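You operate a simulated robot arm through the tools that you are given. There is no shell and no other tool.

Carry out the task below with a simulated robot arm. There is one attempt and no reset: what you move stays moved.

## Task
The juicer cone will not turn: switch off, tighten the thumb screw, lock the head and try speed 2.
Fine: let it turn, then switch off again.

It is judged by the outcome, as a careful person would: the job done as asked, and still so three seconds after it is handed in. It fails if anything else is knocked over, pushed out of place, dropped, spilled or broken.

## Robot
A 7-joint arm with a two-finger parallel gripper, fixed in place. Base frame: the origin is on the floor under the middle of its stand, x ahead of it, y to its left, z up. Units: mm, rad, N and s.
With the tool pointing down near the work surface it reaches from about 380 to 900 mm from the base axis. Its first joint turns from -2.496 to 2.496 rad. Payload 3 kg.
The tool frame sits at the grasp point between the pads (the TCP): z along the fingers, y along the line on which they close. The tips reach 30 mm beyond it. Largest opening 94 mm; finger width 28, thickness 10; the body of the gripper, 50 by 96 mm, starts 55 mm behind the TCP.
Orientation is told as [roll, pitch, yaw] about the base's x, y, z axes, in that order, counted from this pose: with the fingers straight down and closing along the base's y, the tool's x points along the base's -x, its y along +y and its z along -z.

## Interface
- The arm moves only by the tool jog_arm. Its argument "increments" is a list of rows, each a list of 2 entries, a list of its own where there are three numbers: the shift along the tool's x, y, z in units of 200 mm (1.0 is 200 mm), then the turn, a rotation vector about the tool's x, y, z in units of 45 degrees (1.0 is 45 degrees). In form: [[[dx, dy, dz], [rx, ry, rz]], ...]. A call has 1 to 20 rows; each row is the pose to reach, as a shift and turn from the pose commanded when the call began, along the tool's axes at that moment. "grip" is the finger opening in mm, from 0 to 94, set as the call begins (left out, the last holds). A call with a number of a shift or a turn outside -1 to 1 is refused whole. A row lasts 0.2 s, in which the tool goes at most 50 mm and 0.15 rad; a call with a longer step from one row to the next is refused whole, and so is a gripper value outside its range. Where a pose cannot be reached the arm comes as near as it can. A force on the tool above 90 N (or 10 N above the force at the start of the call, whichever is more), or a blocked arm, ends the call early, and 0.2 s more pass. The fingers move at their own pace (about 72 mm/s each) and stop on an object; they squeeze with about 42 N. The grip force told is the motor's: it shows also when the fingers shut on nothing. Time passes only in rows, and 0.2 s behind the last, so rows that repeat a pose let the fingers close. The reply holds the time, the measured pose of the TCP, the force on the tool along the base axes, the opening and the grip force, in the units named above and with some noise, with the torque about the TCP (base axes, N m) and any sound that the robot's microphone picked up.
- Cameras (640 x 400 px; columns grow to the right, rows downward): "scene" is fixed at [50.7, 499.9, 1247.3]; the picture's right is [-0.87, -0.49, 0.00], its down [-0.29, 0.52, -0.81] and it looks along [0.40, -0.70, -0.59] (base axes); focal length 334 px, centre (320, 200). "wrist" rides on the gripper at [76, 14, -103] in the tool frame; the picture's right is [-0.18, 0.98, 0.00], its down [-0.75, -0.14, -0.64] and it looks along [-0.63, -0.12, 0.77] (tool axes); focal length 243 px, centre (320, 200).
- grab_frame(camera): a new picture of that camera. The clock stands still meanwhile.
- point_at(camera, pixels): for up to 12 pixels [column, row] of the newest picture of that camera ("zoom" is the newest enlarged one), the place [x, y, z] in the base frame of the surface seen there, good to about 3 mm. The clock stands still meanwhile.
- zoom(camera, box): a new picture of the part [left, top, right, bottom] of that camera's present view, enlarged. The clock stands still meanwhile.
- hand_in(): hands the job in; it is judged then, once.

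Leave the gripper open and the arm clear of the work at the hand-in unless told otherwise.

The tools are called after "Call:" by a JSON object that holds its "name" and its "arguments". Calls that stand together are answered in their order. jog_arm: Moves the arm, as the interface text tells. Its arguments: {"type":"object","properties":{"increments":{"type":"array"},"grip":{"type":"number"}},"required":["increments"]} The other tools are called the same way: grab_frame (camera) takes a picture; point_at (camera, pixels) gives the place of the surface under pixels of a picture; zoom (camera, box) takes an enlarged picture of a part of a camera's view; hand_in () hands the job in.

At the start:

```text
clock: 0.0
ee_pos: [689.9, -292.8, 742.6]
tcp_rot: [0.001, 0.001, 0.0]
wrist_force: [0.3, -0.2, 0.2]
ft_torque: [-0.02, -0.02, 0.0]
gripper_width: 94.1
finger_force: 0.1
```

scene: 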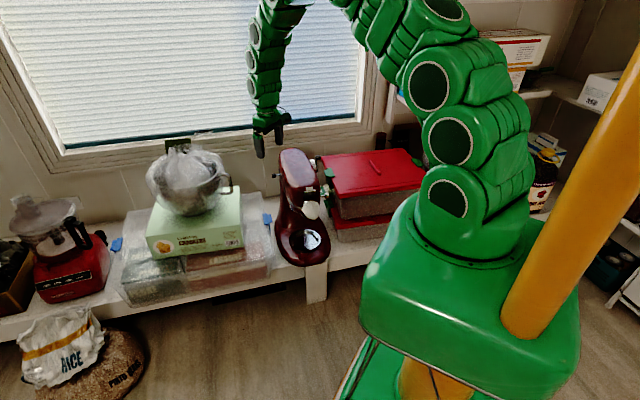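
wrist: 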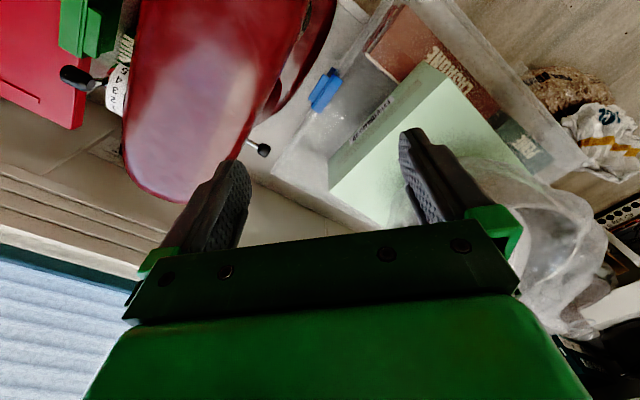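

I see a red stand mixer in the scene picture at about (300, 210), with a juicer-like cone on its head. First I take enlarged looks at it from both cameras.

Call:
{"name": "zoom", "arguments": {"camera": "scene", "box": [240, 130, 360, 280]}}

Call:
{"name": "zoom", "arguments": {"camera": "wrist", "box": [40, 0, 360, 200]}}

```text
2.67 times, centred on (300, 205) of scene
```

zoom: 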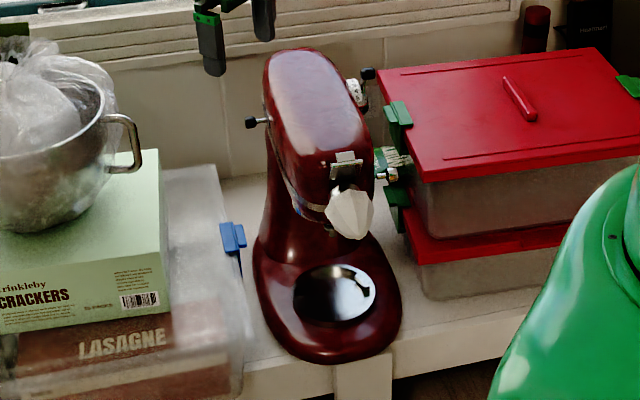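

```text
2.00 times, centred on (200, 100) of wrist
```

zoom: 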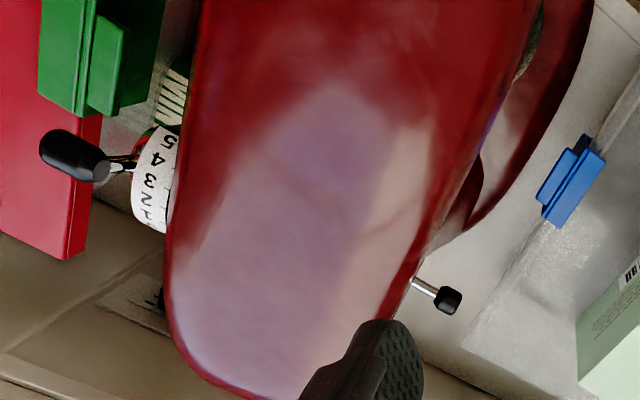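

The mixer has a numbered dial with a black-knob lever on one side, another black-knob lever on the other side, and the cone at the front. I zoom closer to tell these parts apart.

Call:
{"name": "zoom", "arguments": {"camera": "scene", "box": [296, 150, 328, 220]}}

Call:
{"name": "zoom", "arguments": {"camera": "scene", "box": [270, 145, 334, 185]}}

Call:
{"name": "zoom", "arguments": {"camera": "wrist", "box": [50, 30, 150, 130]}}

```text
5.71 times, centred on (312, 185) of scene
```

zoom: 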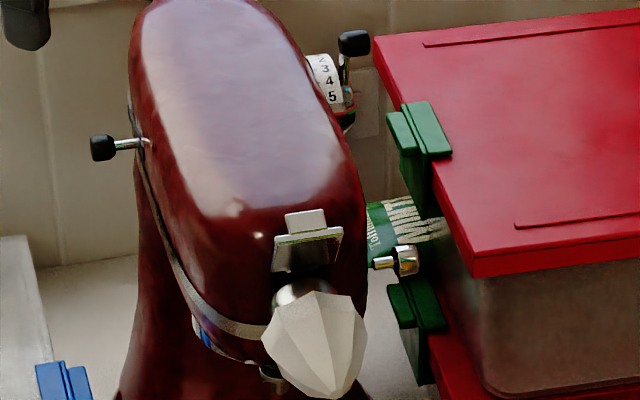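

```text
10.00 times, centred on (302, 165) of scene
```

zoom: 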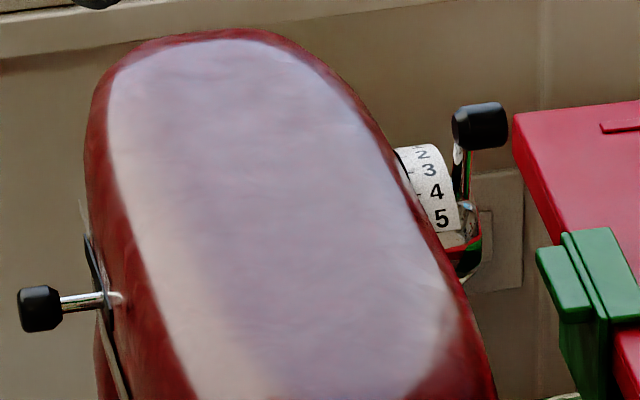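

```text
4.00 times, centred on (100, 80) of wrist
```

zoom: 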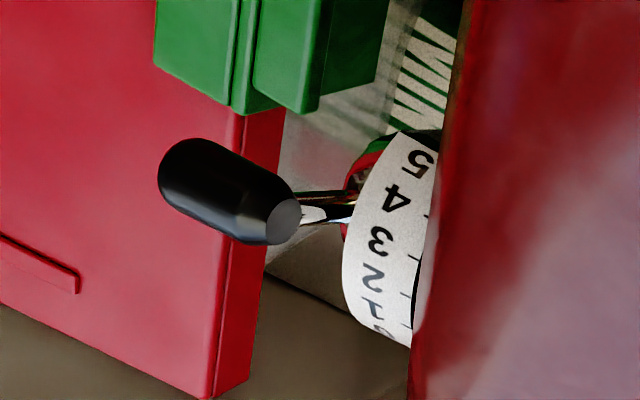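

I re-take the first enlarged scene view so that I can read 3D places of the parts from it.

Call:
{"name": "zoom", "arguments": {"camera": "scene", "box": [296, 150, 328, 220]}}

Call:
{"name": "point_at", "arguments": {"camera": "zoom", "pixels": [[103, 148], [130, 143], [355, 42], [345, 65], [330, 85], [407, 258], [382, 262], [315, 345], [305, 250], [240, 60], [300, 190], [345, 115]]}}

Call:
{"name": "point_at", "arguments": {"camera": "zoom", "pixels": [[420, 128], [405, 135], [472, 270], [390, 60], [400, 320], [430, 330], [400, 230], [430, 230], [600, 250], [500, 390], [420, 390], [60, 380]]}}

```text
5.71 times, centred on (312, 185) of scene
```

zoom: 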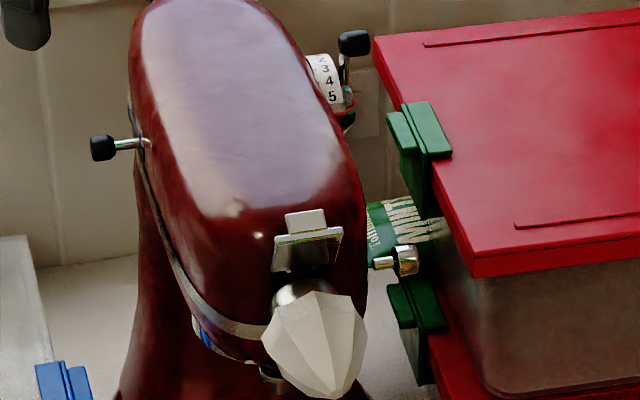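

```text
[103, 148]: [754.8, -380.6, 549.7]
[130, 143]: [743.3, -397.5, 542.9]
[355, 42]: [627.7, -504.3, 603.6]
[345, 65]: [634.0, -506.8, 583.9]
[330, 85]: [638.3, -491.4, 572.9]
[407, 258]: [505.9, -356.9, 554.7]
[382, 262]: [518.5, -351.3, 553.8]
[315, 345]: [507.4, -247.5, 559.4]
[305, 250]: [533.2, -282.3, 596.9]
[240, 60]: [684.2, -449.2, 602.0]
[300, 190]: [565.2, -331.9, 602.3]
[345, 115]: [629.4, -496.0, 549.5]
```

```text
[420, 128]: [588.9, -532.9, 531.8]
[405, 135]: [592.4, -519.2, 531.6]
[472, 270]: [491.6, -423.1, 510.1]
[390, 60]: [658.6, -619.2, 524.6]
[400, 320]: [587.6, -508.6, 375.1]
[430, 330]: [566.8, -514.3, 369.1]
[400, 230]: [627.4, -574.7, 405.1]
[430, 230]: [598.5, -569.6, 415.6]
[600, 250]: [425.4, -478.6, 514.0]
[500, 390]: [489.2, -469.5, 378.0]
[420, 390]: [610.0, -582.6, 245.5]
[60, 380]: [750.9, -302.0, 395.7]
```

The mixer faces toward about (-0.66, +0.75). The chrome part at zoom (405, 260) looks like the thumb screw. I zoom further on it, the dial and the lock lever.

Call:
{"name": "zoom", "arguments": {"camera": "scene", "box": [318, 190, 334, 200]}}

Call:
{"name": "zoom", "arguments": {"camera": "scene", "box": [306, 152, 326, 176]}}

Call:
{"name": "zoom", "arguments": {"camera": "scene", "box": [268, 164, 300, 184]}}

Call:
{"name": "zoom", "arguments": {"camera": "scene", "box": [284, 184, 332, 224]}}

```text
16.00 times, centred on (326, 195) of scene
```

zoom: 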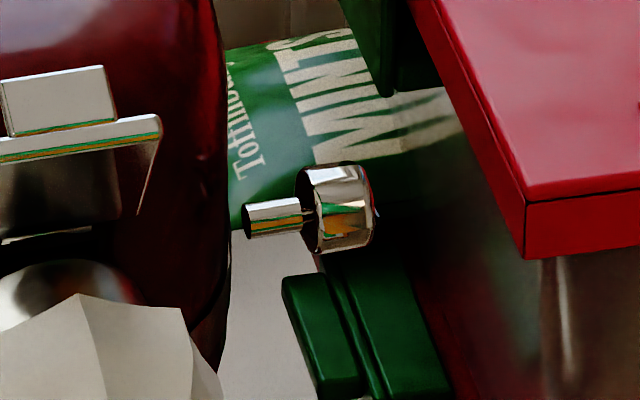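

```text
16.00 times, centred on (316, 164) of scene
```

zoom: 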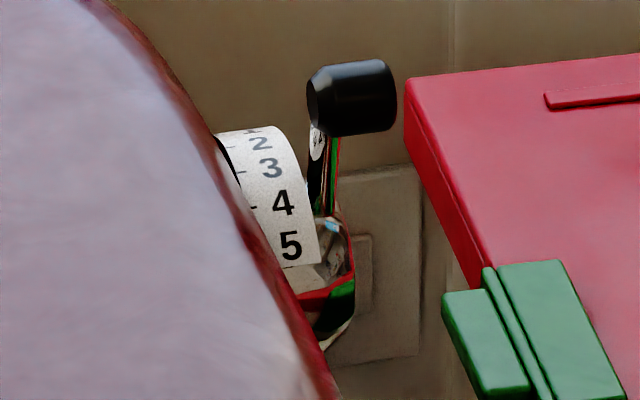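

```text
16.00 times, centred on (284, 174) of scene
```

zoom: 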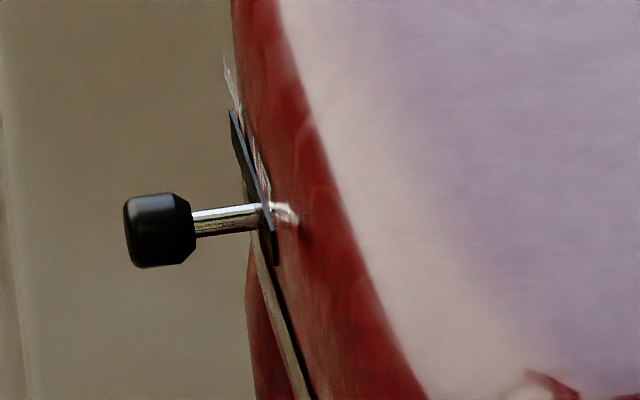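

```text
10.00 times, centred on (308, 204) of scene
```

zoom: 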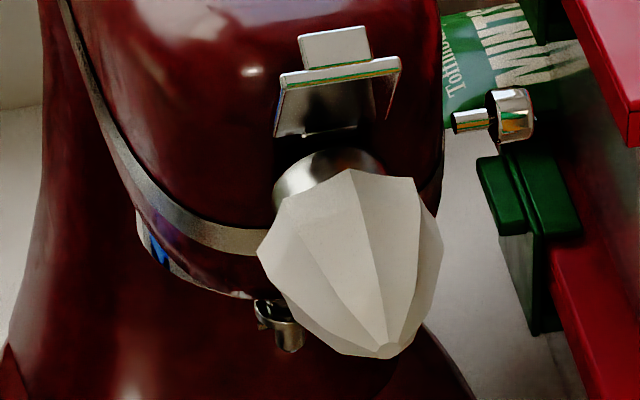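

The chrome knob at (490–535, 115) is the thumb screw, the numbered drum with its black-knob lever is the speed control, and the black-knob pin on the other side sits in a small slotted plate (head lock). I now move the wrist camera to the dial side, staying high above everything, in two calls.

Call:
{"name": "jog_arm", "arguments": {"increments": [[[0.073, -0.14, 0.0], [0, 0, -0.116]], [[0.146, -0.28, 0.0], [0, 0, -0.231]], [[0.219, -0.42, 0.0], [0, 0, -0.347]], [[0.292, -0.56, 0.0], [0, 0, -0.462]], [[0.365, -0.7, 0.0], [0, 0, -0.578]]]}}

```text
clock: 1.2
ee_pos: [617.0, -434.2, 741.9]
tcp_rot: [-0.001, -0.001, 0.456]
wrist_force: [-0.4, 0.1, 0.3]
ft_torque: [0.01, -0.01, 0.02]
gripper_width: 94.2
finger_force: 0.0
```

The move went as asked. I continue to the second half, turning the camera to look at the dial.

Call:
{"name": "jog_arm", "arguments": {"increments": [[[0.126, -0.093, 0.044], [0, 0, -0.116]], [[0.251, -0.187, 0.088], [0, 0, -0.231]], [[0.377, -0.28, 0.132], [0, 0, -0.347]], [[0.502, -0.374, 0.176], [0, 0, -0.462]], [[0.628, -0.467, 0.22], [0, 0, -0.578]]]}}

Call:
{"name": "grab_frame", "arguments": {"camera": "wrist"}}

Call:
{"name": "grab_frame", "arguments": {"camera": "scene"}}

```text
clock: 2.4
ee_pos: [542.9, -571.0, 700.0]
tcp_rot: [0.0, 0.001, 0.91]
wrist_force: [0.4, 0.1, -0.5]
ft_torque: [0.0, 0.02, -0.01]
gripper_width: 93.9
finger_force: 0.1
```

```text
taken
```

wrist: 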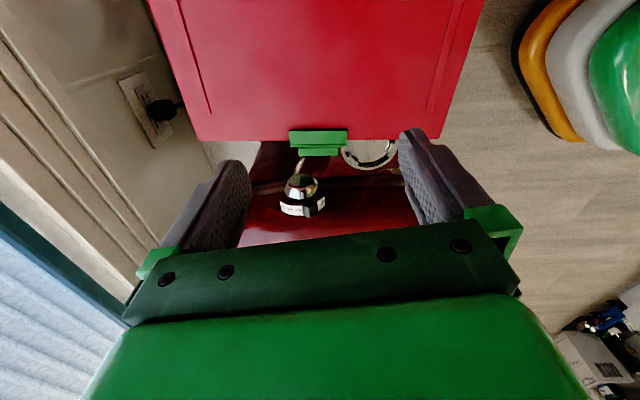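

```text
taken
```

scene: 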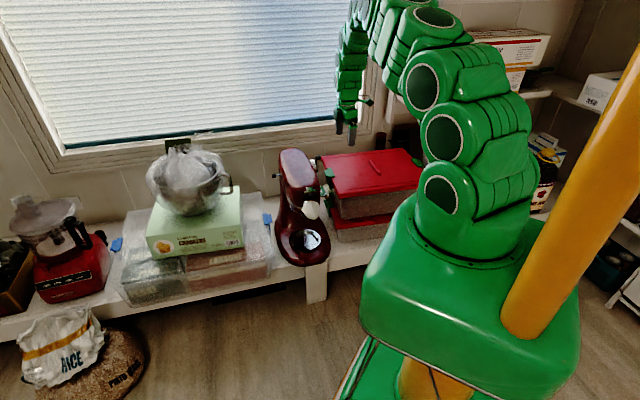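

The wrist picture (upside down) shows the dial and lever at about (300, 195), between the fingers. I zoom on it.

Call:
{"name": "zoom", "arguments": {"camera": "wrist", "box": [250, 140, 350, 230]}}

Call:
{"name": "zoom", "arguments": {"camera": "wrist", "box": [230, 120, 430, 245]}}

```text
4.44 times, centred on (300, 185) of wrist
```

zoom: 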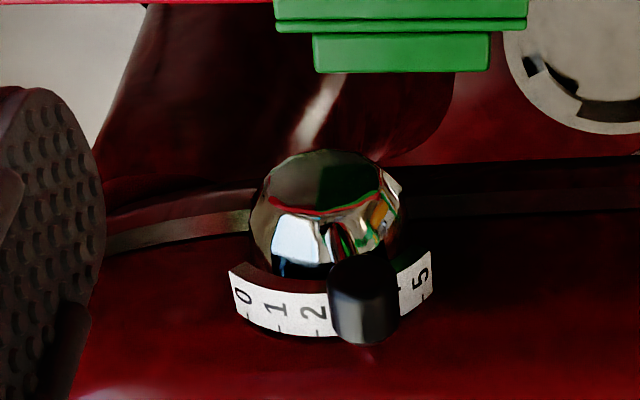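

```text
3.20 times, centred on (330, 182) of wrist
```

zoom: 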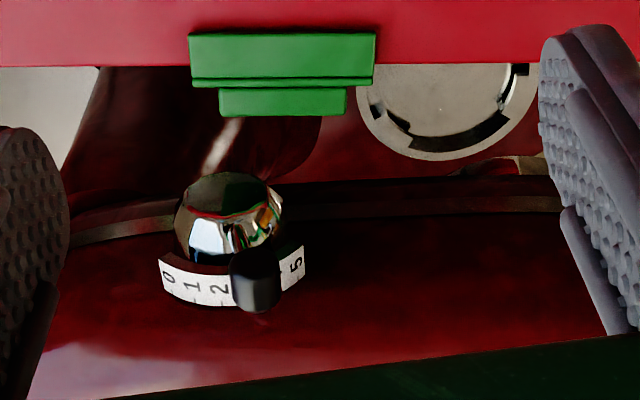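

The lever on the chrome hub points at about 3; the fixed strip runs from 0 (toward the wall) to 5 (toward the front). I read the 3D places of hub, knob and strip numbers.

Call:
{"name": "zoom", "arguments": {"camera": "wrist", "box": [250, 140, 350, 230]}}

Call:
{"name": "point_at", "arguments": {"camera": "zoom", "pixels": [[365, 330], [360, 290], [355, 265], [320, 175], [245, 300], [277, 308], [315, 313], [420, 278], [250, 318], [318, 333], [180, 350], [540, 350]]}}

Call:
{"name": "point_at", "arguments": {"camera": "zoom", "pixels": [[275, 195], [375, 190], [320, 152], [255, 245], [390, 240], [300, 270], [380, 330], [340, 330], [400, 60], [325, 60], [480, 60], [400, 10]]}}

```text
4.44 times, centred on (300, 185) of wrist
```

zoom: 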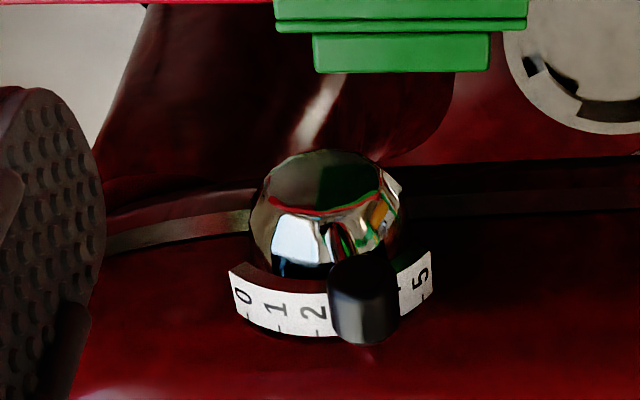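

```text
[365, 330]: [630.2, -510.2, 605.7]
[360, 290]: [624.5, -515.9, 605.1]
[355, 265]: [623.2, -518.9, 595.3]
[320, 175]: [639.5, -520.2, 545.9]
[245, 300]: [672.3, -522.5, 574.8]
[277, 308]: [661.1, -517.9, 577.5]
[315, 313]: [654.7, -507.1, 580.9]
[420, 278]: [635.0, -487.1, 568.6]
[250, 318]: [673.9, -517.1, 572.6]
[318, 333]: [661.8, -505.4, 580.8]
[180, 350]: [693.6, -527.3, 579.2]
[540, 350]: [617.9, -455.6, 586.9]
```

```text
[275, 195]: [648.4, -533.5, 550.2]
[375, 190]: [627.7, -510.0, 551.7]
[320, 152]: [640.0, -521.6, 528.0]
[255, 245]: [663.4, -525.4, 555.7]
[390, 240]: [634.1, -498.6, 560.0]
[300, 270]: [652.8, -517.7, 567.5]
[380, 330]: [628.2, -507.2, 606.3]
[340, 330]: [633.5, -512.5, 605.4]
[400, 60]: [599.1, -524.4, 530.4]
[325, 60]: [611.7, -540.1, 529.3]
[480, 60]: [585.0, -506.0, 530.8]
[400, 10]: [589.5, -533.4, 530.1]
```

Lever knob is near (627, -511, 598), hub centre near (639, -520, 548), so "0" lies toward the wall. Before touching it I check the knob's two ends in the scene picture and the thumb screw and front plate for the mixer's exact heading.

Call:
{"name": "zoom", "arguments": {"camera": "scene", "box": [306, 152, 326, 176]}}

Call:
{"name": "point_at", "arguments": {"camera": "zoom", "pixels": [[315, 100], [325, 80], [350, 70], [350, 95], [350, 125], [385, 95], [322, 150], [328, 190], [335, 240], [340, 270], [235, 150], [300, 245]]}}

Call:
{"name": "zoom", "arguments": {"camera": "scene", "box": [310, 188, 334, 203]}}

Call:
{"name": "point_at", "arguments": {"camera": "zoom", "pixels": [[140, 170], [225, 155], [160, 130], [225, 118], [405, 215], [380, 220], [425, 205], [430, 185], [430, 225], [455, 210], [420, 180], [450, 240]]}}

```text
16.00 times, centred on (316, 164) of scene
```

zoom: 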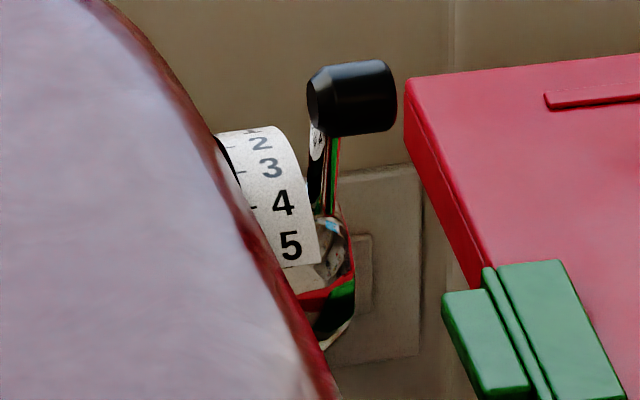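

```text
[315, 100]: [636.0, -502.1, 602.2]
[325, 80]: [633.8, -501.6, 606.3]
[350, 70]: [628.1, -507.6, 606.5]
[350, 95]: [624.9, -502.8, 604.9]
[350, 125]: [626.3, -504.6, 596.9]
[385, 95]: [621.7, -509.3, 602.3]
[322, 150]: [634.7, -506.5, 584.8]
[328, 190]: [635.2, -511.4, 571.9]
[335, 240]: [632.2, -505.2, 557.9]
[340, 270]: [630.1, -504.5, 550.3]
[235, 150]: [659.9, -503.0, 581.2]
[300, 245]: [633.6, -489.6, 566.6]
```

```text
16.00 times, centred on (322, 196) of scene
```

zoom: 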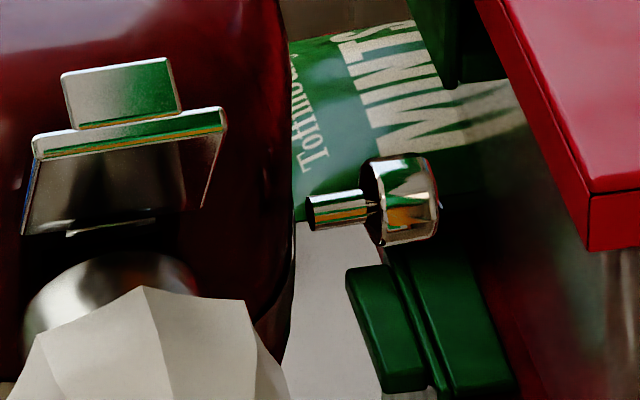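

```text
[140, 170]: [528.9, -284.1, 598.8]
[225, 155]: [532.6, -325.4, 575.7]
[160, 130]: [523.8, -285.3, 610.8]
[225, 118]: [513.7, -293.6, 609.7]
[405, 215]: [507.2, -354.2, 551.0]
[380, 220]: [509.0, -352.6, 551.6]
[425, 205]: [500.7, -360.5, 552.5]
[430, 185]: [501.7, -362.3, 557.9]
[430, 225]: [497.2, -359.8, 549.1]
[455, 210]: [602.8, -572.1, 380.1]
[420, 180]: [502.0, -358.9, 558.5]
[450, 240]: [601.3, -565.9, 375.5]
```

The front plate edge gives the mixer's sideways direction as about (-0.75, -0.66), so tool yaw 0.72 lines the fingers up along the mixer. The lever knob centre is about (628, -509, 598). I go above it, fingers fore and aft of it, slightly outboard, with the fingers narrowed to 44 mm.

Call:
{"name": "jog_arm", "arguments": {"increments": [[[-0.11, -0.034, 0.05], [0, 0, 0.06]], [[-0.22, -0.067, 0.1], [0, 0, 0.12]], [[-0.33, -0.1, 0.15], [0, 0, 0.18]], [[-0.44, -0.134, 0.2], [0, 0, 0.24]], [[-0.44, -0.134, 0.2], [0, 0, 0.24]]], "grip": 44}}

Call:
{"name": "grab_frame", "arguments": {"camera": "wrist"}}

Call:
{"name": "zoom", "arguments": {"camera": "scene", "box": [290, 130, 346, 180]}}

```text
clock: 3.6
ee_pos: [620.5, -518.2, 659.3]
tcp_rot: [-0.001, 0.0, 0.719]
wrist_force: [0.4, -0.2, -0.2]
ft_torque: [-0.03, 0.03, 0.0]
gripper_width: 44.0
finger_force: 0.1
```

```text
taken
```

wrist: 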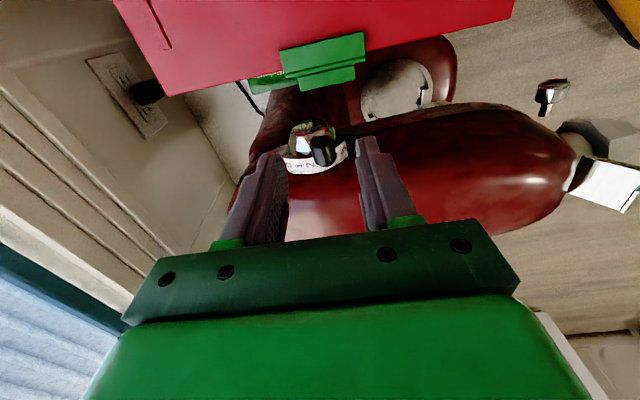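

```text
8.00 times, centred on (318, 155) of scene
```

zoom: 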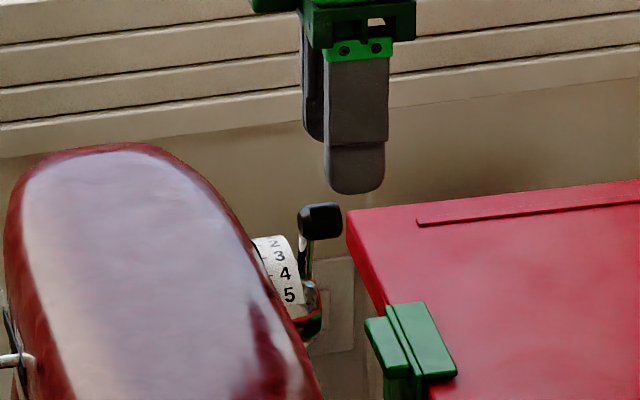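

The fork is above the knob; the thumb screw is visible at wrist (550, 95). I zoom on both the lever/fingers and the thumb screw.

Call:
{"name": "zoom", "arguments": {"camera": "wrist", "box": [250, 100, 410, 200]}}

Call:
{"name": "zoom", "arguments": {"camera": "wrist", "box": [520, 60, 640, 220]}}

```text
4.00 times, centred on (330, 150) of wrist
```

zoom: 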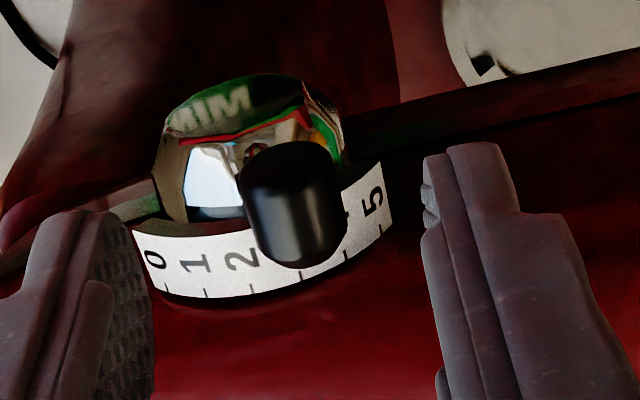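

```text
2.50 times, centred on (580, 140) of wrist
```

zoom: 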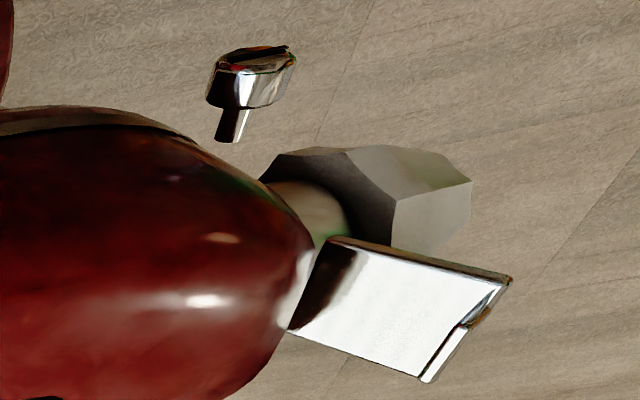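

Both fingers straddle the knob in the fore-aft direction. I lower 45 mm so the tips reach about 14 mm below the knob's centre.

Call:
{"name": "jog_arm", "arguments": {"increments": [[[0, 0, 0.075], [0, 0, 0]], [[0, 0, 0.15], [0, 0, 0]], [[0, 0, 0.225], [0, 0, 0]]]}}

Call:
{"name": "zoom", "arguments": {"camera": "wrist", "box": [250, 100, 410, 200]}}

Call:
{"name": "zoom", "arguments": {"camera": "scene", "box": [300, 140, 332, 180]}}

```text
clock: 4.4
ee_pos: [620.1, -520.9, 614.0]
tcp_rot: [0.001, 0.0, 0.72]
wrist_force: [0.1, 0.4, -0.5]
ft_torque: [0.0, 0.01, 0.01]
gripper_width: 43.9
finger_force: 0.1
```

```text
4.00 times, centred on (330, 150) of wrist
```

zoom: 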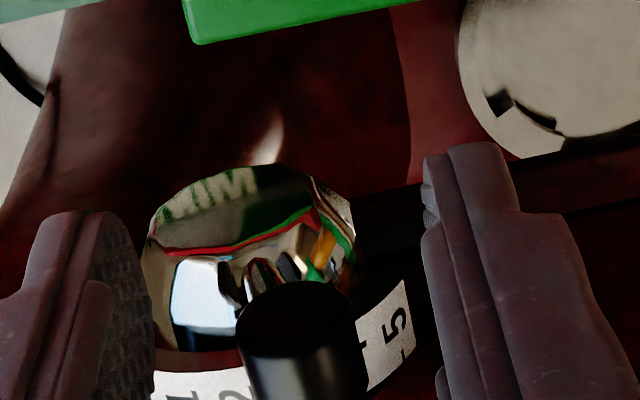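

```text
10.00 times, centred on (316, 160) of scene
```

zoom: 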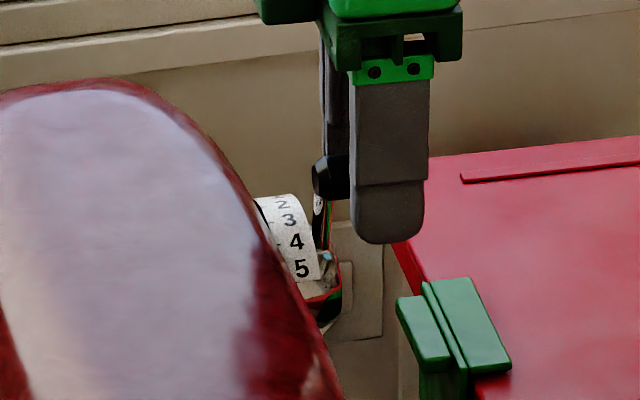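

The fingers straddle the knob without touching. I narrow them to 26 mm and push the lever back toward the wall along its arc (toward 0), the first 40 mm.

Call:
{"name": "jog_arm", "arguments": {"increments": [[[0, 0, 0], [0, 0, 0]], [[0, -0.04, 0], [0, 0, 0]], [[0, -0.08, 0], [0, 0, 0]], [[0, -0.12, 0.005], [0, 0, 0]], [[0, -0.16, 0.015], [0, 0, 0]], [[0, -0.2, 0.03], [0, 0, 0]]], "grip": 26}}

Call:
{"name": "zoom", "arguments": {"camera": "wrist", "box": [250, 100, 410, 200]}}

Call:
{"name": "zoom", "arguments": {"camera": "scene", "box": [300, 140, 332, 180]}}

```text
clock: 5.8
ee_pos: [645.8, -550.0, 605.7]
tcp_rot: [0.001, -0.001, 0.72]
wrist_force: [-0.7, 1.7, 0.1]
ft_torque: [-0.01, -0.01, 0.0]
gripper_width: 26.5
finger_force: 0.8
```

```text
4.00 times, centred on (330, 150) of wrist
```

zoom: 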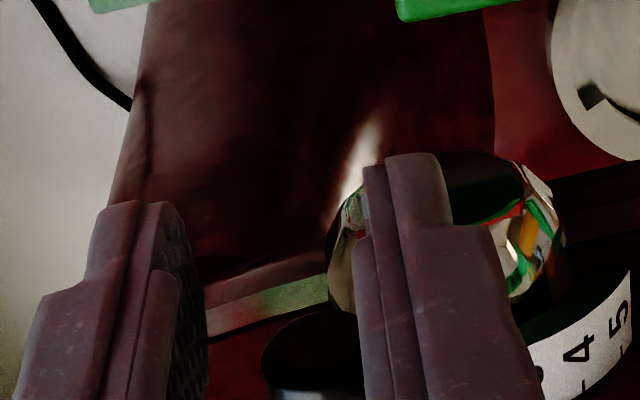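

```text
10.00 times, centred on (316, 160) of scene
```

zoom: 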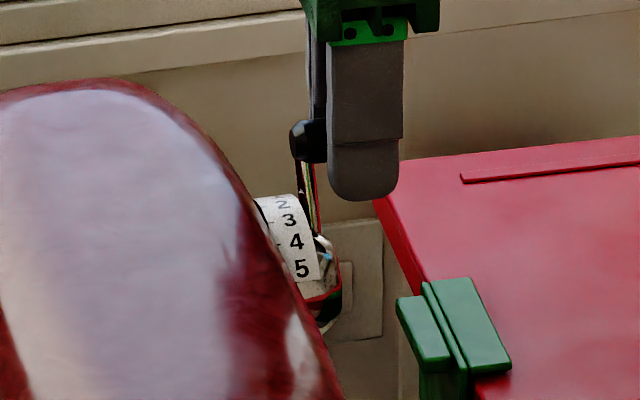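

The lever swung back easily (about 2 N) and now stands near 1. I push 12 mm more toward 0 and check.

Call:
{"name": "jog_arm", "arguments": {"increments": [[[0, -0.02, 0.008], [0, 0, 0]], [[0, -0.04, 0.018], [0, 0, 0]], [[0, -0.06, 0.028], [0, 0, 0]]]}}

Call:
{"name": "zoom", "arguments": {"camera": "wrist", "box": [250, 100, 410, 200]}}

Call:
{"name": "zoom", "arguments": {"camera": "scene", "box": [300, 140, 332, 180]}}

```text
clock: 6.6
ee_pos: [654.8, -558.5, 601.6]
tcp_rot: [0.0, 0.002, 0.721]
wrist_force: [-0.1, 0.3, 0.2]
ft_torque: [-0.02, 0.01, 0.01]
gripper_width: 25.9
finger_force: 0.1
```

```text
4.00 times, centred on (330, 150) of wrist
```

zoom: 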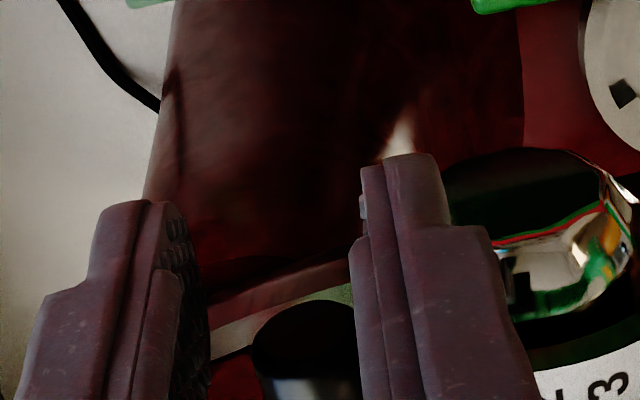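

```text
10.00 times, centred on (316, 160) of scene
```

zoom: 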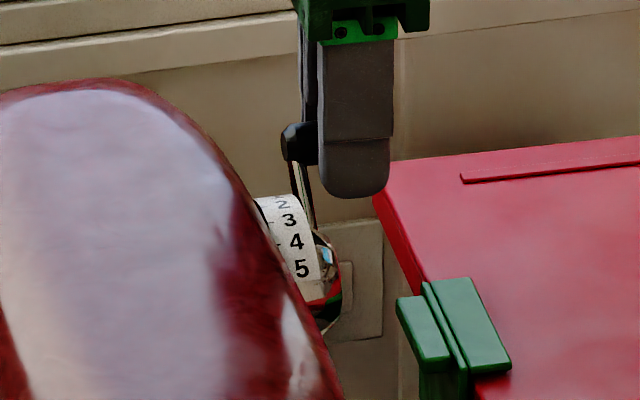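

No resistance now; either it snapped into a notch or still moves freely. I push another 6 mm gently to find the end stop.

Call:
{"name": "jog_arm", "arguments": {"increments": [[[0, -0.015, 0.008], [0, 0, 0]], [[0, -0.03, 0.015], [0, 0, 0]]]}}

Call:
{"name": "zoom", "arguments": {"camera": "wrist", "box": [250, 100, 410, 200]}}

```text
clock: 7.2
ee_pos: [657.4, -563.6, 596.4]
tcp_rot: [0.002, 0.001, 0.718]
wrist_force: [-9.0, 7.9, 1.1]
ft_torque: [0.05, 0.14, 0.16]
gripper_width: 32.7
finger_force: 5.8
```

```text
4.00 times, centred on (330, 150) of wrist
```

zoom: 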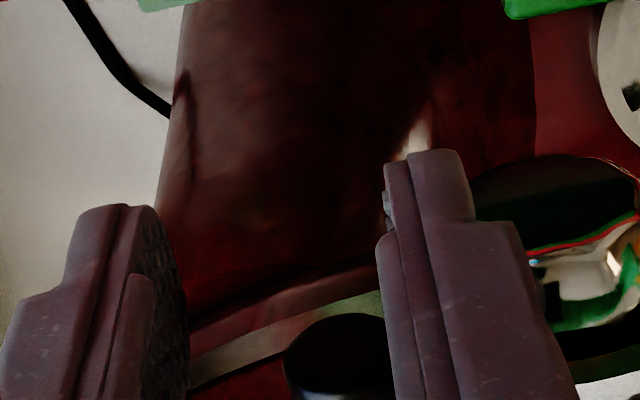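

The lever met its end stop (12 N, fingers pushed open a bit), so it is at 0. I ease off 5 mm, open the fingers and lift straight up.

Call:
{"name": "jog_arm", "arguments": {"increments": [[[0, 0.025, 0], [0, 0, 0]], [[0, 0.025, 0], [0, 0, 0]], [[0, 0.025, -0.1], [0, 0, 0]], [[0, 0.025, -0.3], [0, 0, 0]], [[0, 0.025, -0.5], [0, 0, 0]]], "grip": 46}}

Call:
{"name": "grab_frame", "arguments": {"camera": "wrist"}}

Call:
{"name": "zoom", "arguments": {"camera": "scene", "box": [300, 140, 332, 180]}}

```text
clock: 8.4
ee_pos: [653.9, -560.7, 697.8]
tcp_rot: [0.0, 0.0, 0.718]
wrist_force: [-0.9, -0.5, 0.2]
ft_torque: [0.02, -0.05, -0.01]
gripper_width: 46.1
finger_force: 0.2
```

```text
taken
```

wrist: 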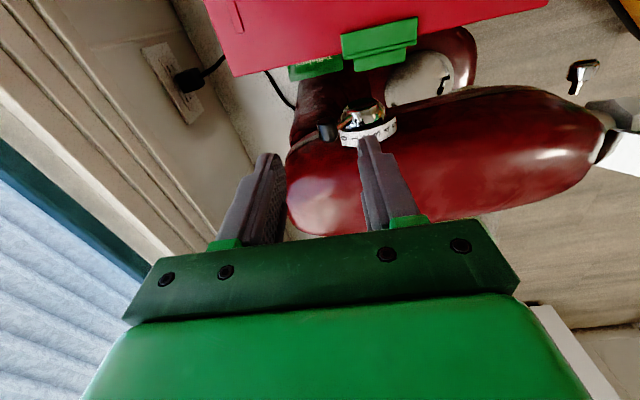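

```text
10.00 times, centred on (316, 160) of scene
```

zoom: 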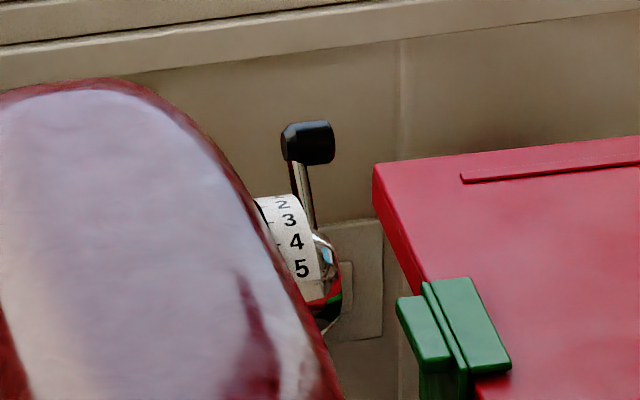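

I zoom on the dial in the wrist picture, near (350, 125), to confirm that the lever stays at 0, and read its position.

Call:
{"name": "zoom", "arguments": {"camera": "wrist", "box": [300, 85, 412, 155]}}

Call:
{"name": "point_at", "arguments": {"camera": "zoom", "pixels": [[145, 260], [150, 230], [220, 310], [260, 305], [310, 295], [500, 240], [350, 150]]}}

Call:
{"name": "zoom", "arguments": {"camera": "wrist", "box": [520, 40, 640, 190]}}

```text
5.71 times, centred on (356, 120) of wrist
```

zoom: 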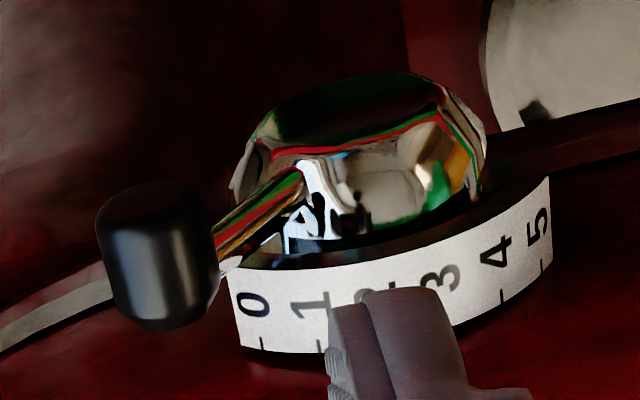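

```text
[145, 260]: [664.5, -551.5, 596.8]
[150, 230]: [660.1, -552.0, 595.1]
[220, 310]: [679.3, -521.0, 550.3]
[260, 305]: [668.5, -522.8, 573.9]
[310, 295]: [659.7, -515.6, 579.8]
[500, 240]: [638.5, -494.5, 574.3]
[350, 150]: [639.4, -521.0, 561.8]
```

```text
2.67 times, centred on (580, 115) of wrist
```

zoom: 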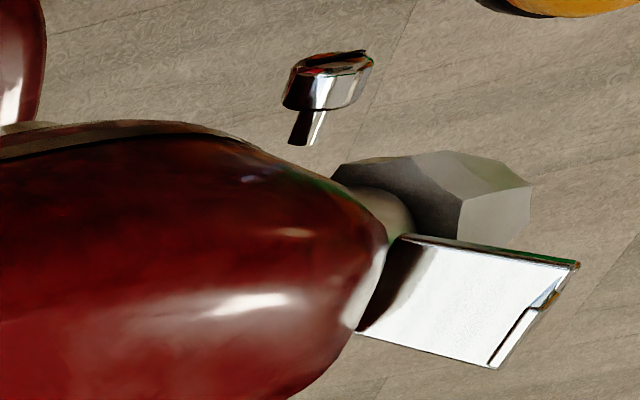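

The lever rests at 0. Now I move forward along the mixer (staying high and outboard) to look closely at the thumb screw, in two calls, opening the fingers so they do not hide it.

Call:
{"name": "jog_arm", "arguments": {"increments": [[[0.1, 0.17, 0], [0, 0, 0]], [[0.2, 0.34, 0], [0, 0, 0]], [[0.3, 0.51, 0], [0, 0, 0]], [[0.4, 0.68, 0], [0, 0, 0]]], "grip": 94}}

Call:
{"name": "jog_arm", "arguments": {"increments": [[[0, 0.17, 0.04], [0, 0, 0]], [[0, 0.34, 0.08], [0, 0, 0]], [[0, 0.51, 0.12], [0, 0, 0]], [[0, 0.68, 0.16], [0, 0, 0]]]}}

Call:
{"name": "grab_frame", "arguments": {"camera": "wrist"}}

```text
clock: 9.4
ee_pos: [506.8, -509.8, 700.4]
tcp_rot: [0.001, 0.001, 0.72]
wrist_force: [0.4, -0.3, 0.5]
ft_torque: [0.01, 0.01, -0.04]
gripper_width: 94.0
finger_force: 0.0
```

```text
clock: 10.4
ee_pos: [417.3, -407.5, 667.7]
tcp_rot: [0.001, 0.0, 0.72]
wrist_force: [0.9, 0.0, 0.3]
ft_torque: [0.02, 0.0, -0.06]
gripper_width: 94.2
finger_force: 0.0
```

```text
taken
```

wrist: 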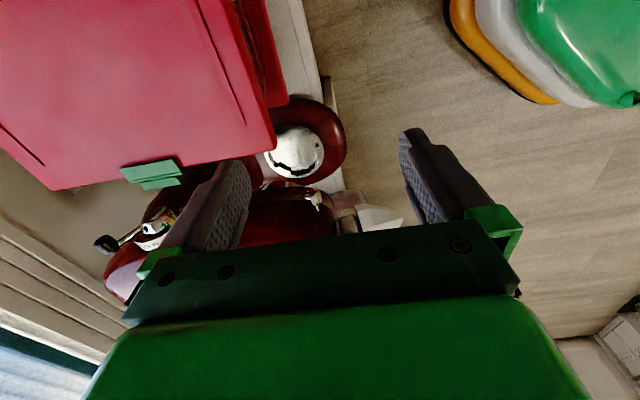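

The thumb screw is near (315, 195) in the wrist picture. I zoom in.

Call:
{"name": "zoom", "arguments": {"camera": "wrist", "box": [280, 165, 350, 225]}}

Call:
{"name": "zoom", "arguments": {"camera": "wrist", "box": [298, 182, 330, 214]}}

Call:
{"name": "zoom", "arguments": {"camera": "wrist", "box": [240, 90, 420, 240]}}

```text
6.67 times, centred on (315, 195) of wrist
```

zoom: 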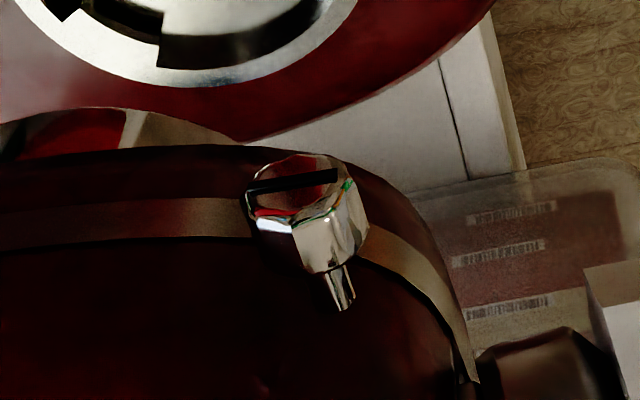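

```text
12.50 times, centred on (314, 198) of wrist
```

zoom: 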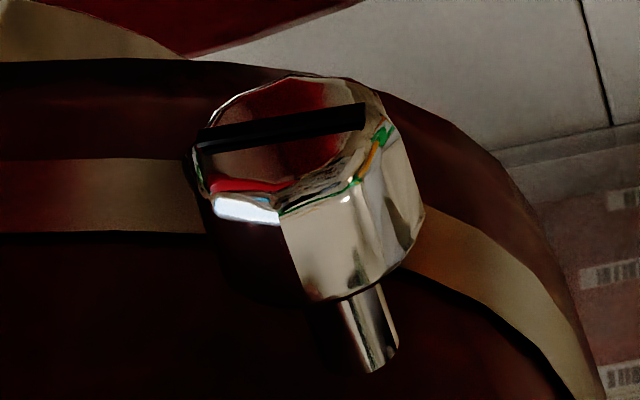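

```text
2.67 times, centred on (330, 165) of wrist
```

zoom: 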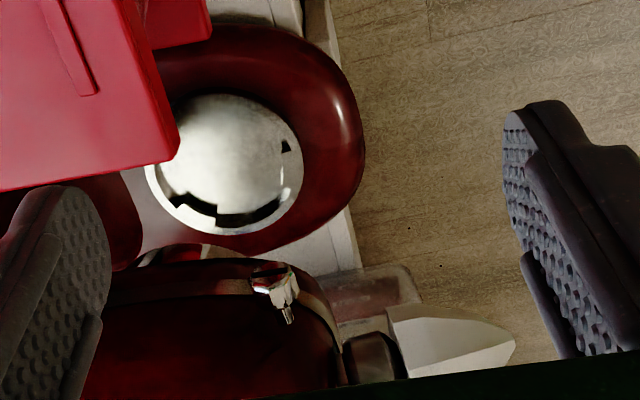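

The thumb screw is an octagonal chrome knob with a dark bar on its outer face and a short shank toward the head. I read its places.

Call:
{"name": "zoom", "arguments": {"camera": "wrist", "box": [298, 182, 330, 214]}}

Call:
{"name": "point_at", "arguments": {"camera": "zoom", "pixels": [[290, 110], [285, 150], [205, 140], [360, 118], [290, 80], [280, 210], [400, 180], [345, 240], [240, 250], [330, 290], [375, 330], [380, 365]]}}

Call:
{"name": "point_at", "arguments": {"camera": "zoom", "pixels": [[215, 170], [365, 150], [230, 290], [410, 220], [150, 250], [480, 300], [100, 195], [440, 250], [480, 160], [300, 380]]}}

```text
12.50 times, centred on (314, 198) of wrist
```

zoom: 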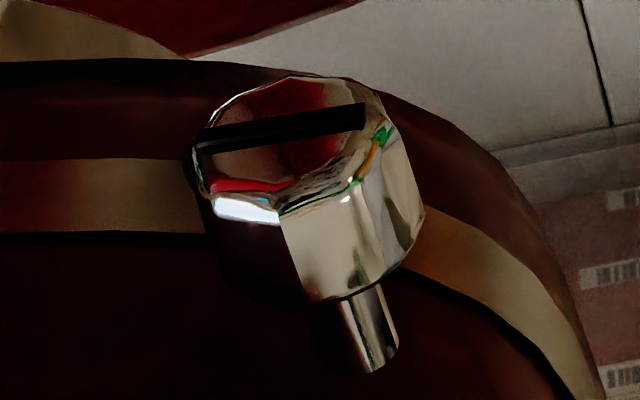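

```text
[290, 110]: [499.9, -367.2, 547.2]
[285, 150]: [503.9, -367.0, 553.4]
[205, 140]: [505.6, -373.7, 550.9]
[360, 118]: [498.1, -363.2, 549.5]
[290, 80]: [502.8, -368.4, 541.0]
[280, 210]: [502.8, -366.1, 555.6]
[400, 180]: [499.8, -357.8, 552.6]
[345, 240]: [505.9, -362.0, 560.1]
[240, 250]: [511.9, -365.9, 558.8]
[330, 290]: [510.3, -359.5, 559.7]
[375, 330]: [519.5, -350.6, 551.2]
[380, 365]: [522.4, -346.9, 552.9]
```

```text
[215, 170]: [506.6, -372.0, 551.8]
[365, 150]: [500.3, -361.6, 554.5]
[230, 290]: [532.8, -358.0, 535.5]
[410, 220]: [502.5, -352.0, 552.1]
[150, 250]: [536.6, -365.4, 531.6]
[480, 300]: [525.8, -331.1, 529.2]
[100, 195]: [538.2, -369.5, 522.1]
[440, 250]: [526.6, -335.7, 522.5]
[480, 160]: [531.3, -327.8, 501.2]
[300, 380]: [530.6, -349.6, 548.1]
```

The knob is about 22 mm across, centred near (504, -362, 549), axis along the mixer's sideways direction; its inner face clears the head by about 20 mm. Tightening is clockwise seen from outside, i.e. its top turns toward the wall. I move above it with the fingers fore and aft, 50 mm open.

Call:
{"name": "jog_arm", "arguments": {"increments": [[[-0.11, -0.03, 0], [0, 0, 0]], [[-0.22, -0.06, 0], [0, 0, 0]], [[-0.33, -0.095, 0.05], [0, 0, 0]], [[-0.435, -0.125, 0.1], [0, 0, 0]], [[-0.435, -0.125, 0.1], [0, 0, 0]]], "grip": 50}}

Call:
{"name": "grab_frame", "arguments": {"camera": "wrist"}}

Call:
{"name": "zoom", "arguments": {"camera": "scene", "box": [300, 165, 356, 215]}}

```text
clock: 11.6
ee_pos: [497.7, -368.4, 646.9]
tcp_rot: [-0.002, 0.001, 0.718]
wrist_force: [0.2, 0.4, -0.6]
ft_torque: [0.03, -0.01, 0.0]
gripper_width: 50.2
finger_force: 0.2
```

```text
taken
```

wrist: 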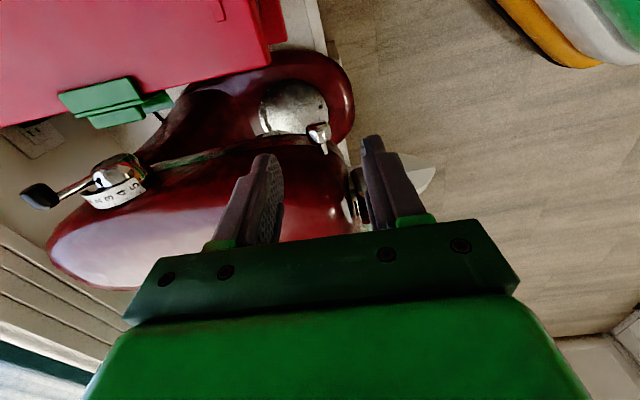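

```text
8.00 times, centred on (328, 190) of scene
```

zoom: 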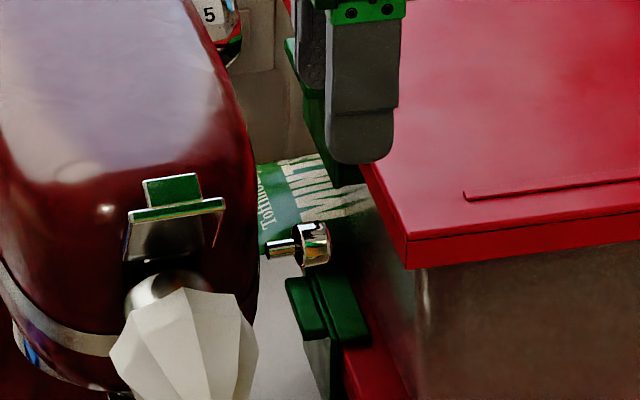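

The screw is between the fingers in the wrist picture at (320, 135). I re-measure it from here before lowering.

Call:
{"name": "zoom", "arguments": {"camera": "wrist", "box": [296, 110, 346, 164]}}

Call:
{"name": "point_at", "arguments": {"camera": "zoom", "pixels": [[310, 130], [250, 150], [380, 140], [310, 90], [310, 200], [290, 240], [360, 240], [330, 270], [345, 310], [260, 210], [390, 190], [320, 160]]}}

```text
7.41 times, centred on (321, 137) of wrist
```

zoom: 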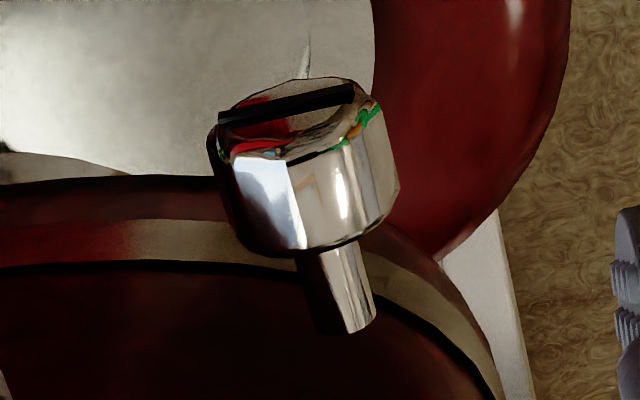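

```text
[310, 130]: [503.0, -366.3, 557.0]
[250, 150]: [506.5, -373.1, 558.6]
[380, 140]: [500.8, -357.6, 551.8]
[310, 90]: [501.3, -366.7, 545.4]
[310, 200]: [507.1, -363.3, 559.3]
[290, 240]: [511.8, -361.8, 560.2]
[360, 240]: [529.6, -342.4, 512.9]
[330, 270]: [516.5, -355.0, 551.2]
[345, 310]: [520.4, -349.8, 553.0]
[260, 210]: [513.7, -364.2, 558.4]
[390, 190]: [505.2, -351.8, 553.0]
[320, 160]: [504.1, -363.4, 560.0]
```

The measurements agree (centre about z 549). I lower 98 mm to bring the pads level with the knob centre.

Call:
{"name": "jog_arm", "arguments": {"increments": [[[0, -0.006, 0.12], [0, 0, 0]], [[0, -0.006, 0.25], [0, 0, 0]], [[0, -0.006, 0.37], [0, 0, 0]], [[0, -0.006, 0.44], [0, 0, 0]], [[0, -0.006, 0.49], [0, 0, 0]]]}}

Call:
{"name": "zoom", "arguments": {"camera": "wrist", "box": [220, 80, 460, 240]}}

Call:
{"name": "zoom", "arguments": {"camera": "scene", "box": [300, 165, 356, 215]}}

```text
clock: 12.8
ee_pos: [499.9, -370.6, 547.5]
tcp_rot: [0.0, 0.001, 0.72]
wrist_force: [0.0, 0.6, 0.8]
ft_torque: [0.02, 0.01, 0.04]
gripper_width: 50.2
finger_force: 0.0
```

```text
2.50 times, centred on (340, 160) of wrist
```

zoom: 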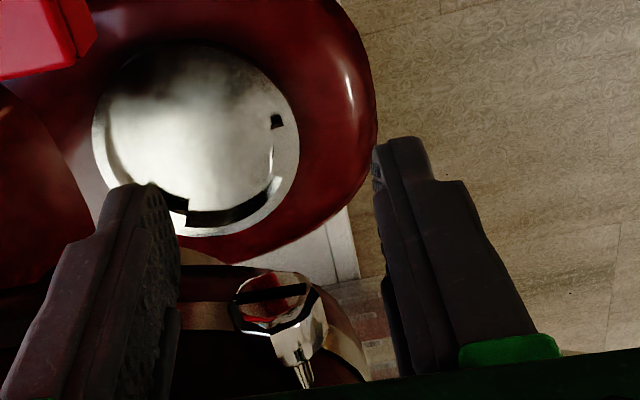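

```text
8.00 times, centred on (328, 190) of scene
```

zoom: 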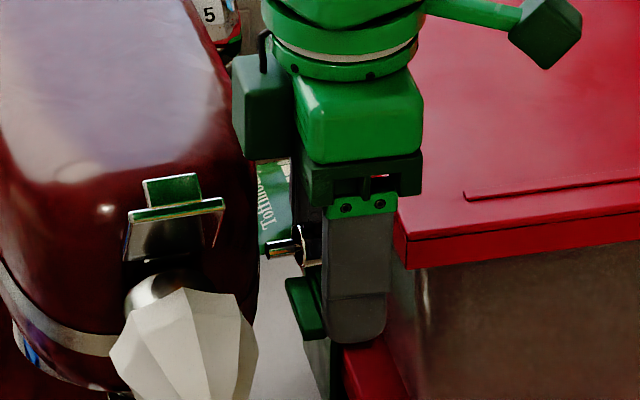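

A small green block on the inner side of the hand hangs near the mixer head. I measure it before tilting anything.

Call:
{"name": "point_at", "arguments": {"camera": "zoom", "pixels": [[240, 150], [285, 155], [240, 75], [285, 85], [265, 110], [310, 155], [400, 150], [350, 90], [310, 180], [410, 170], [525, 30], [250, 180]]}}

Call:
{"name": "grab_frame", "arguments": {"camera": "scene"}}

```text
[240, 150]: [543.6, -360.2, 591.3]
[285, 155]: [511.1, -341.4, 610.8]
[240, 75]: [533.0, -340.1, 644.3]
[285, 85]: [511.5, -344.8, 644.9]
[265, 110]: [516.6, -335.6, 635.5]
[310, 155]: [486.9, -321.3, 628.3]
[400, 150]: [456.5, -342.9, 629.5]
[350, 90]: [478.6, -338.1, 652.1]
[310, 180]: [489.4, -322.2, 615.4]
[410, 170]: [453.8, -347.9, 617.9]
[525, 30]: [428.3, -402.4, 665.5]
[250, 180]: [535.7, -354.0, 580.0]
```

```text
taken
```

scene: 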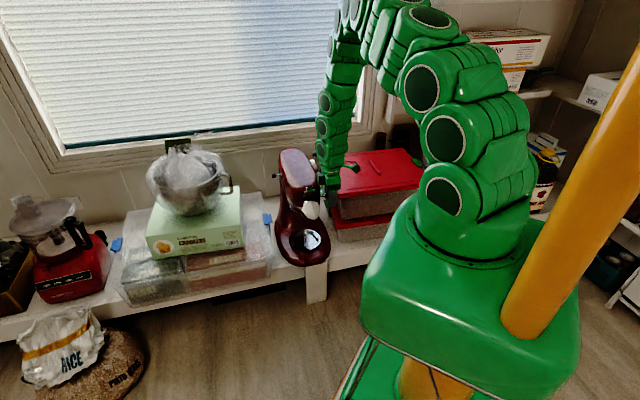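

The block sits just above the head's edge and would hit it when leaning, so I will tilt the hand 30° outboard first (tips toward the head, top away from it). That keeps the pads flat on the knob and frees the space. I do that with the fingers still open.

Call:
{"name": "jog_arm", "arguments": {"increments": [[[0.005, 0.004, -0.03], [0, -0.1, 0]], [[0.0115, 0.0095, -0.0595], [0, -0.233, 0]], [[0.0115, 0.0095, -0.0595], [0, -0.383, 0]], [[0.0115, 0.0095, -0.0595], [0, -0.533, 0]], [[0.0115, 0.0095, -0.0595], [0, -0.667, 0]], [[0.0115, 0.0095, -0.0595], [0, -0.667, 0]]]}}

Call:
{"name": "grab_frame", "arguments": {"camera": "wrist"}}

Call:
{"name": "zoom", "arguments": {"camera": "scene", "box": [300, 155, 364, 215]}}

```text
clock: 14.2
ee_pos: [495.3, -370.4, 560.7]
tcp_rot: [0.001, -0.525, 0.72]
wrist_force: [-0.7, 0.3, 0.0]
ft_torque: [-0.02, 0.0, 0.0]
gripper_width: 50.0
finger_force: 0.2
```

```text
taken
```

wrist: 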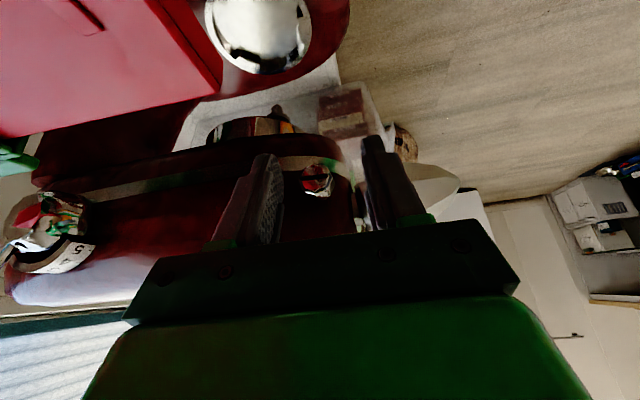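

```text
6.67 times, centred on (332, 185) of scene
```

zoom: 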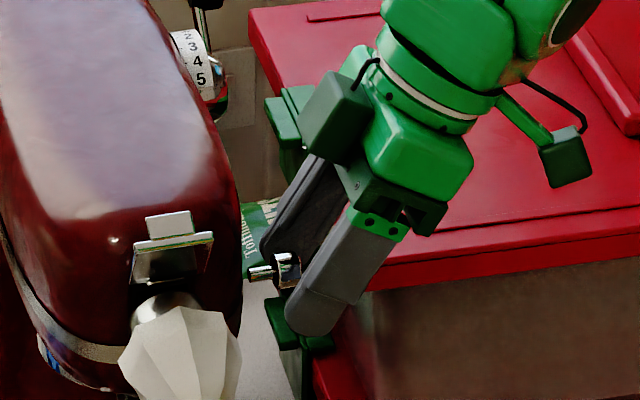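

Now clear of the head. I look at the screw's face from this angle to note where its dark bar points.

Call:
{"name": "zoom", "arguments": {"camera": "wrist", "box": [285, 150, 349, 214]}}

Call:
{"name": "point_at", "arguments": {"camera": "zoom", "pixels": [[310, 130], [230, 160], [390, 160], [310, 250], [320, 200], [210, 200], [420, 200]]}}

```text
6.25 times, centred on (317, 182) of wrist
```

zoom: 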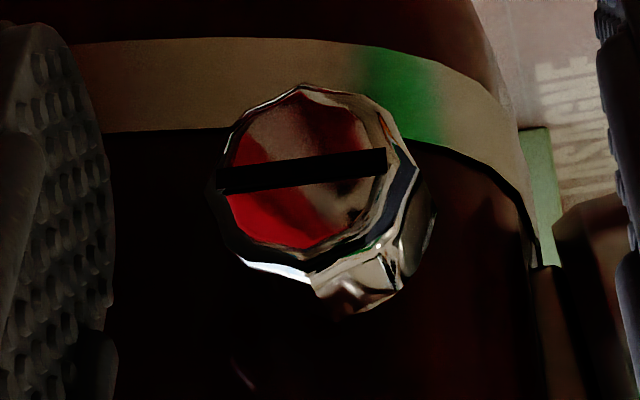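

```text
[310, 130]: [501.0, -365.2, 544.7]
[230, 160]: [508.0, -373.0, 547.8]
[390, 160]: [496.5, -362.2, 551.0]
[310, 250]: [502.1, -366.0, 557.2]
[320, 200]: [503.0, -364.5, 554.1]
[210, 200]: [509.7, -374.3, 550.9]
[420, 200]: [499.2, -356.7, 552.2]
```

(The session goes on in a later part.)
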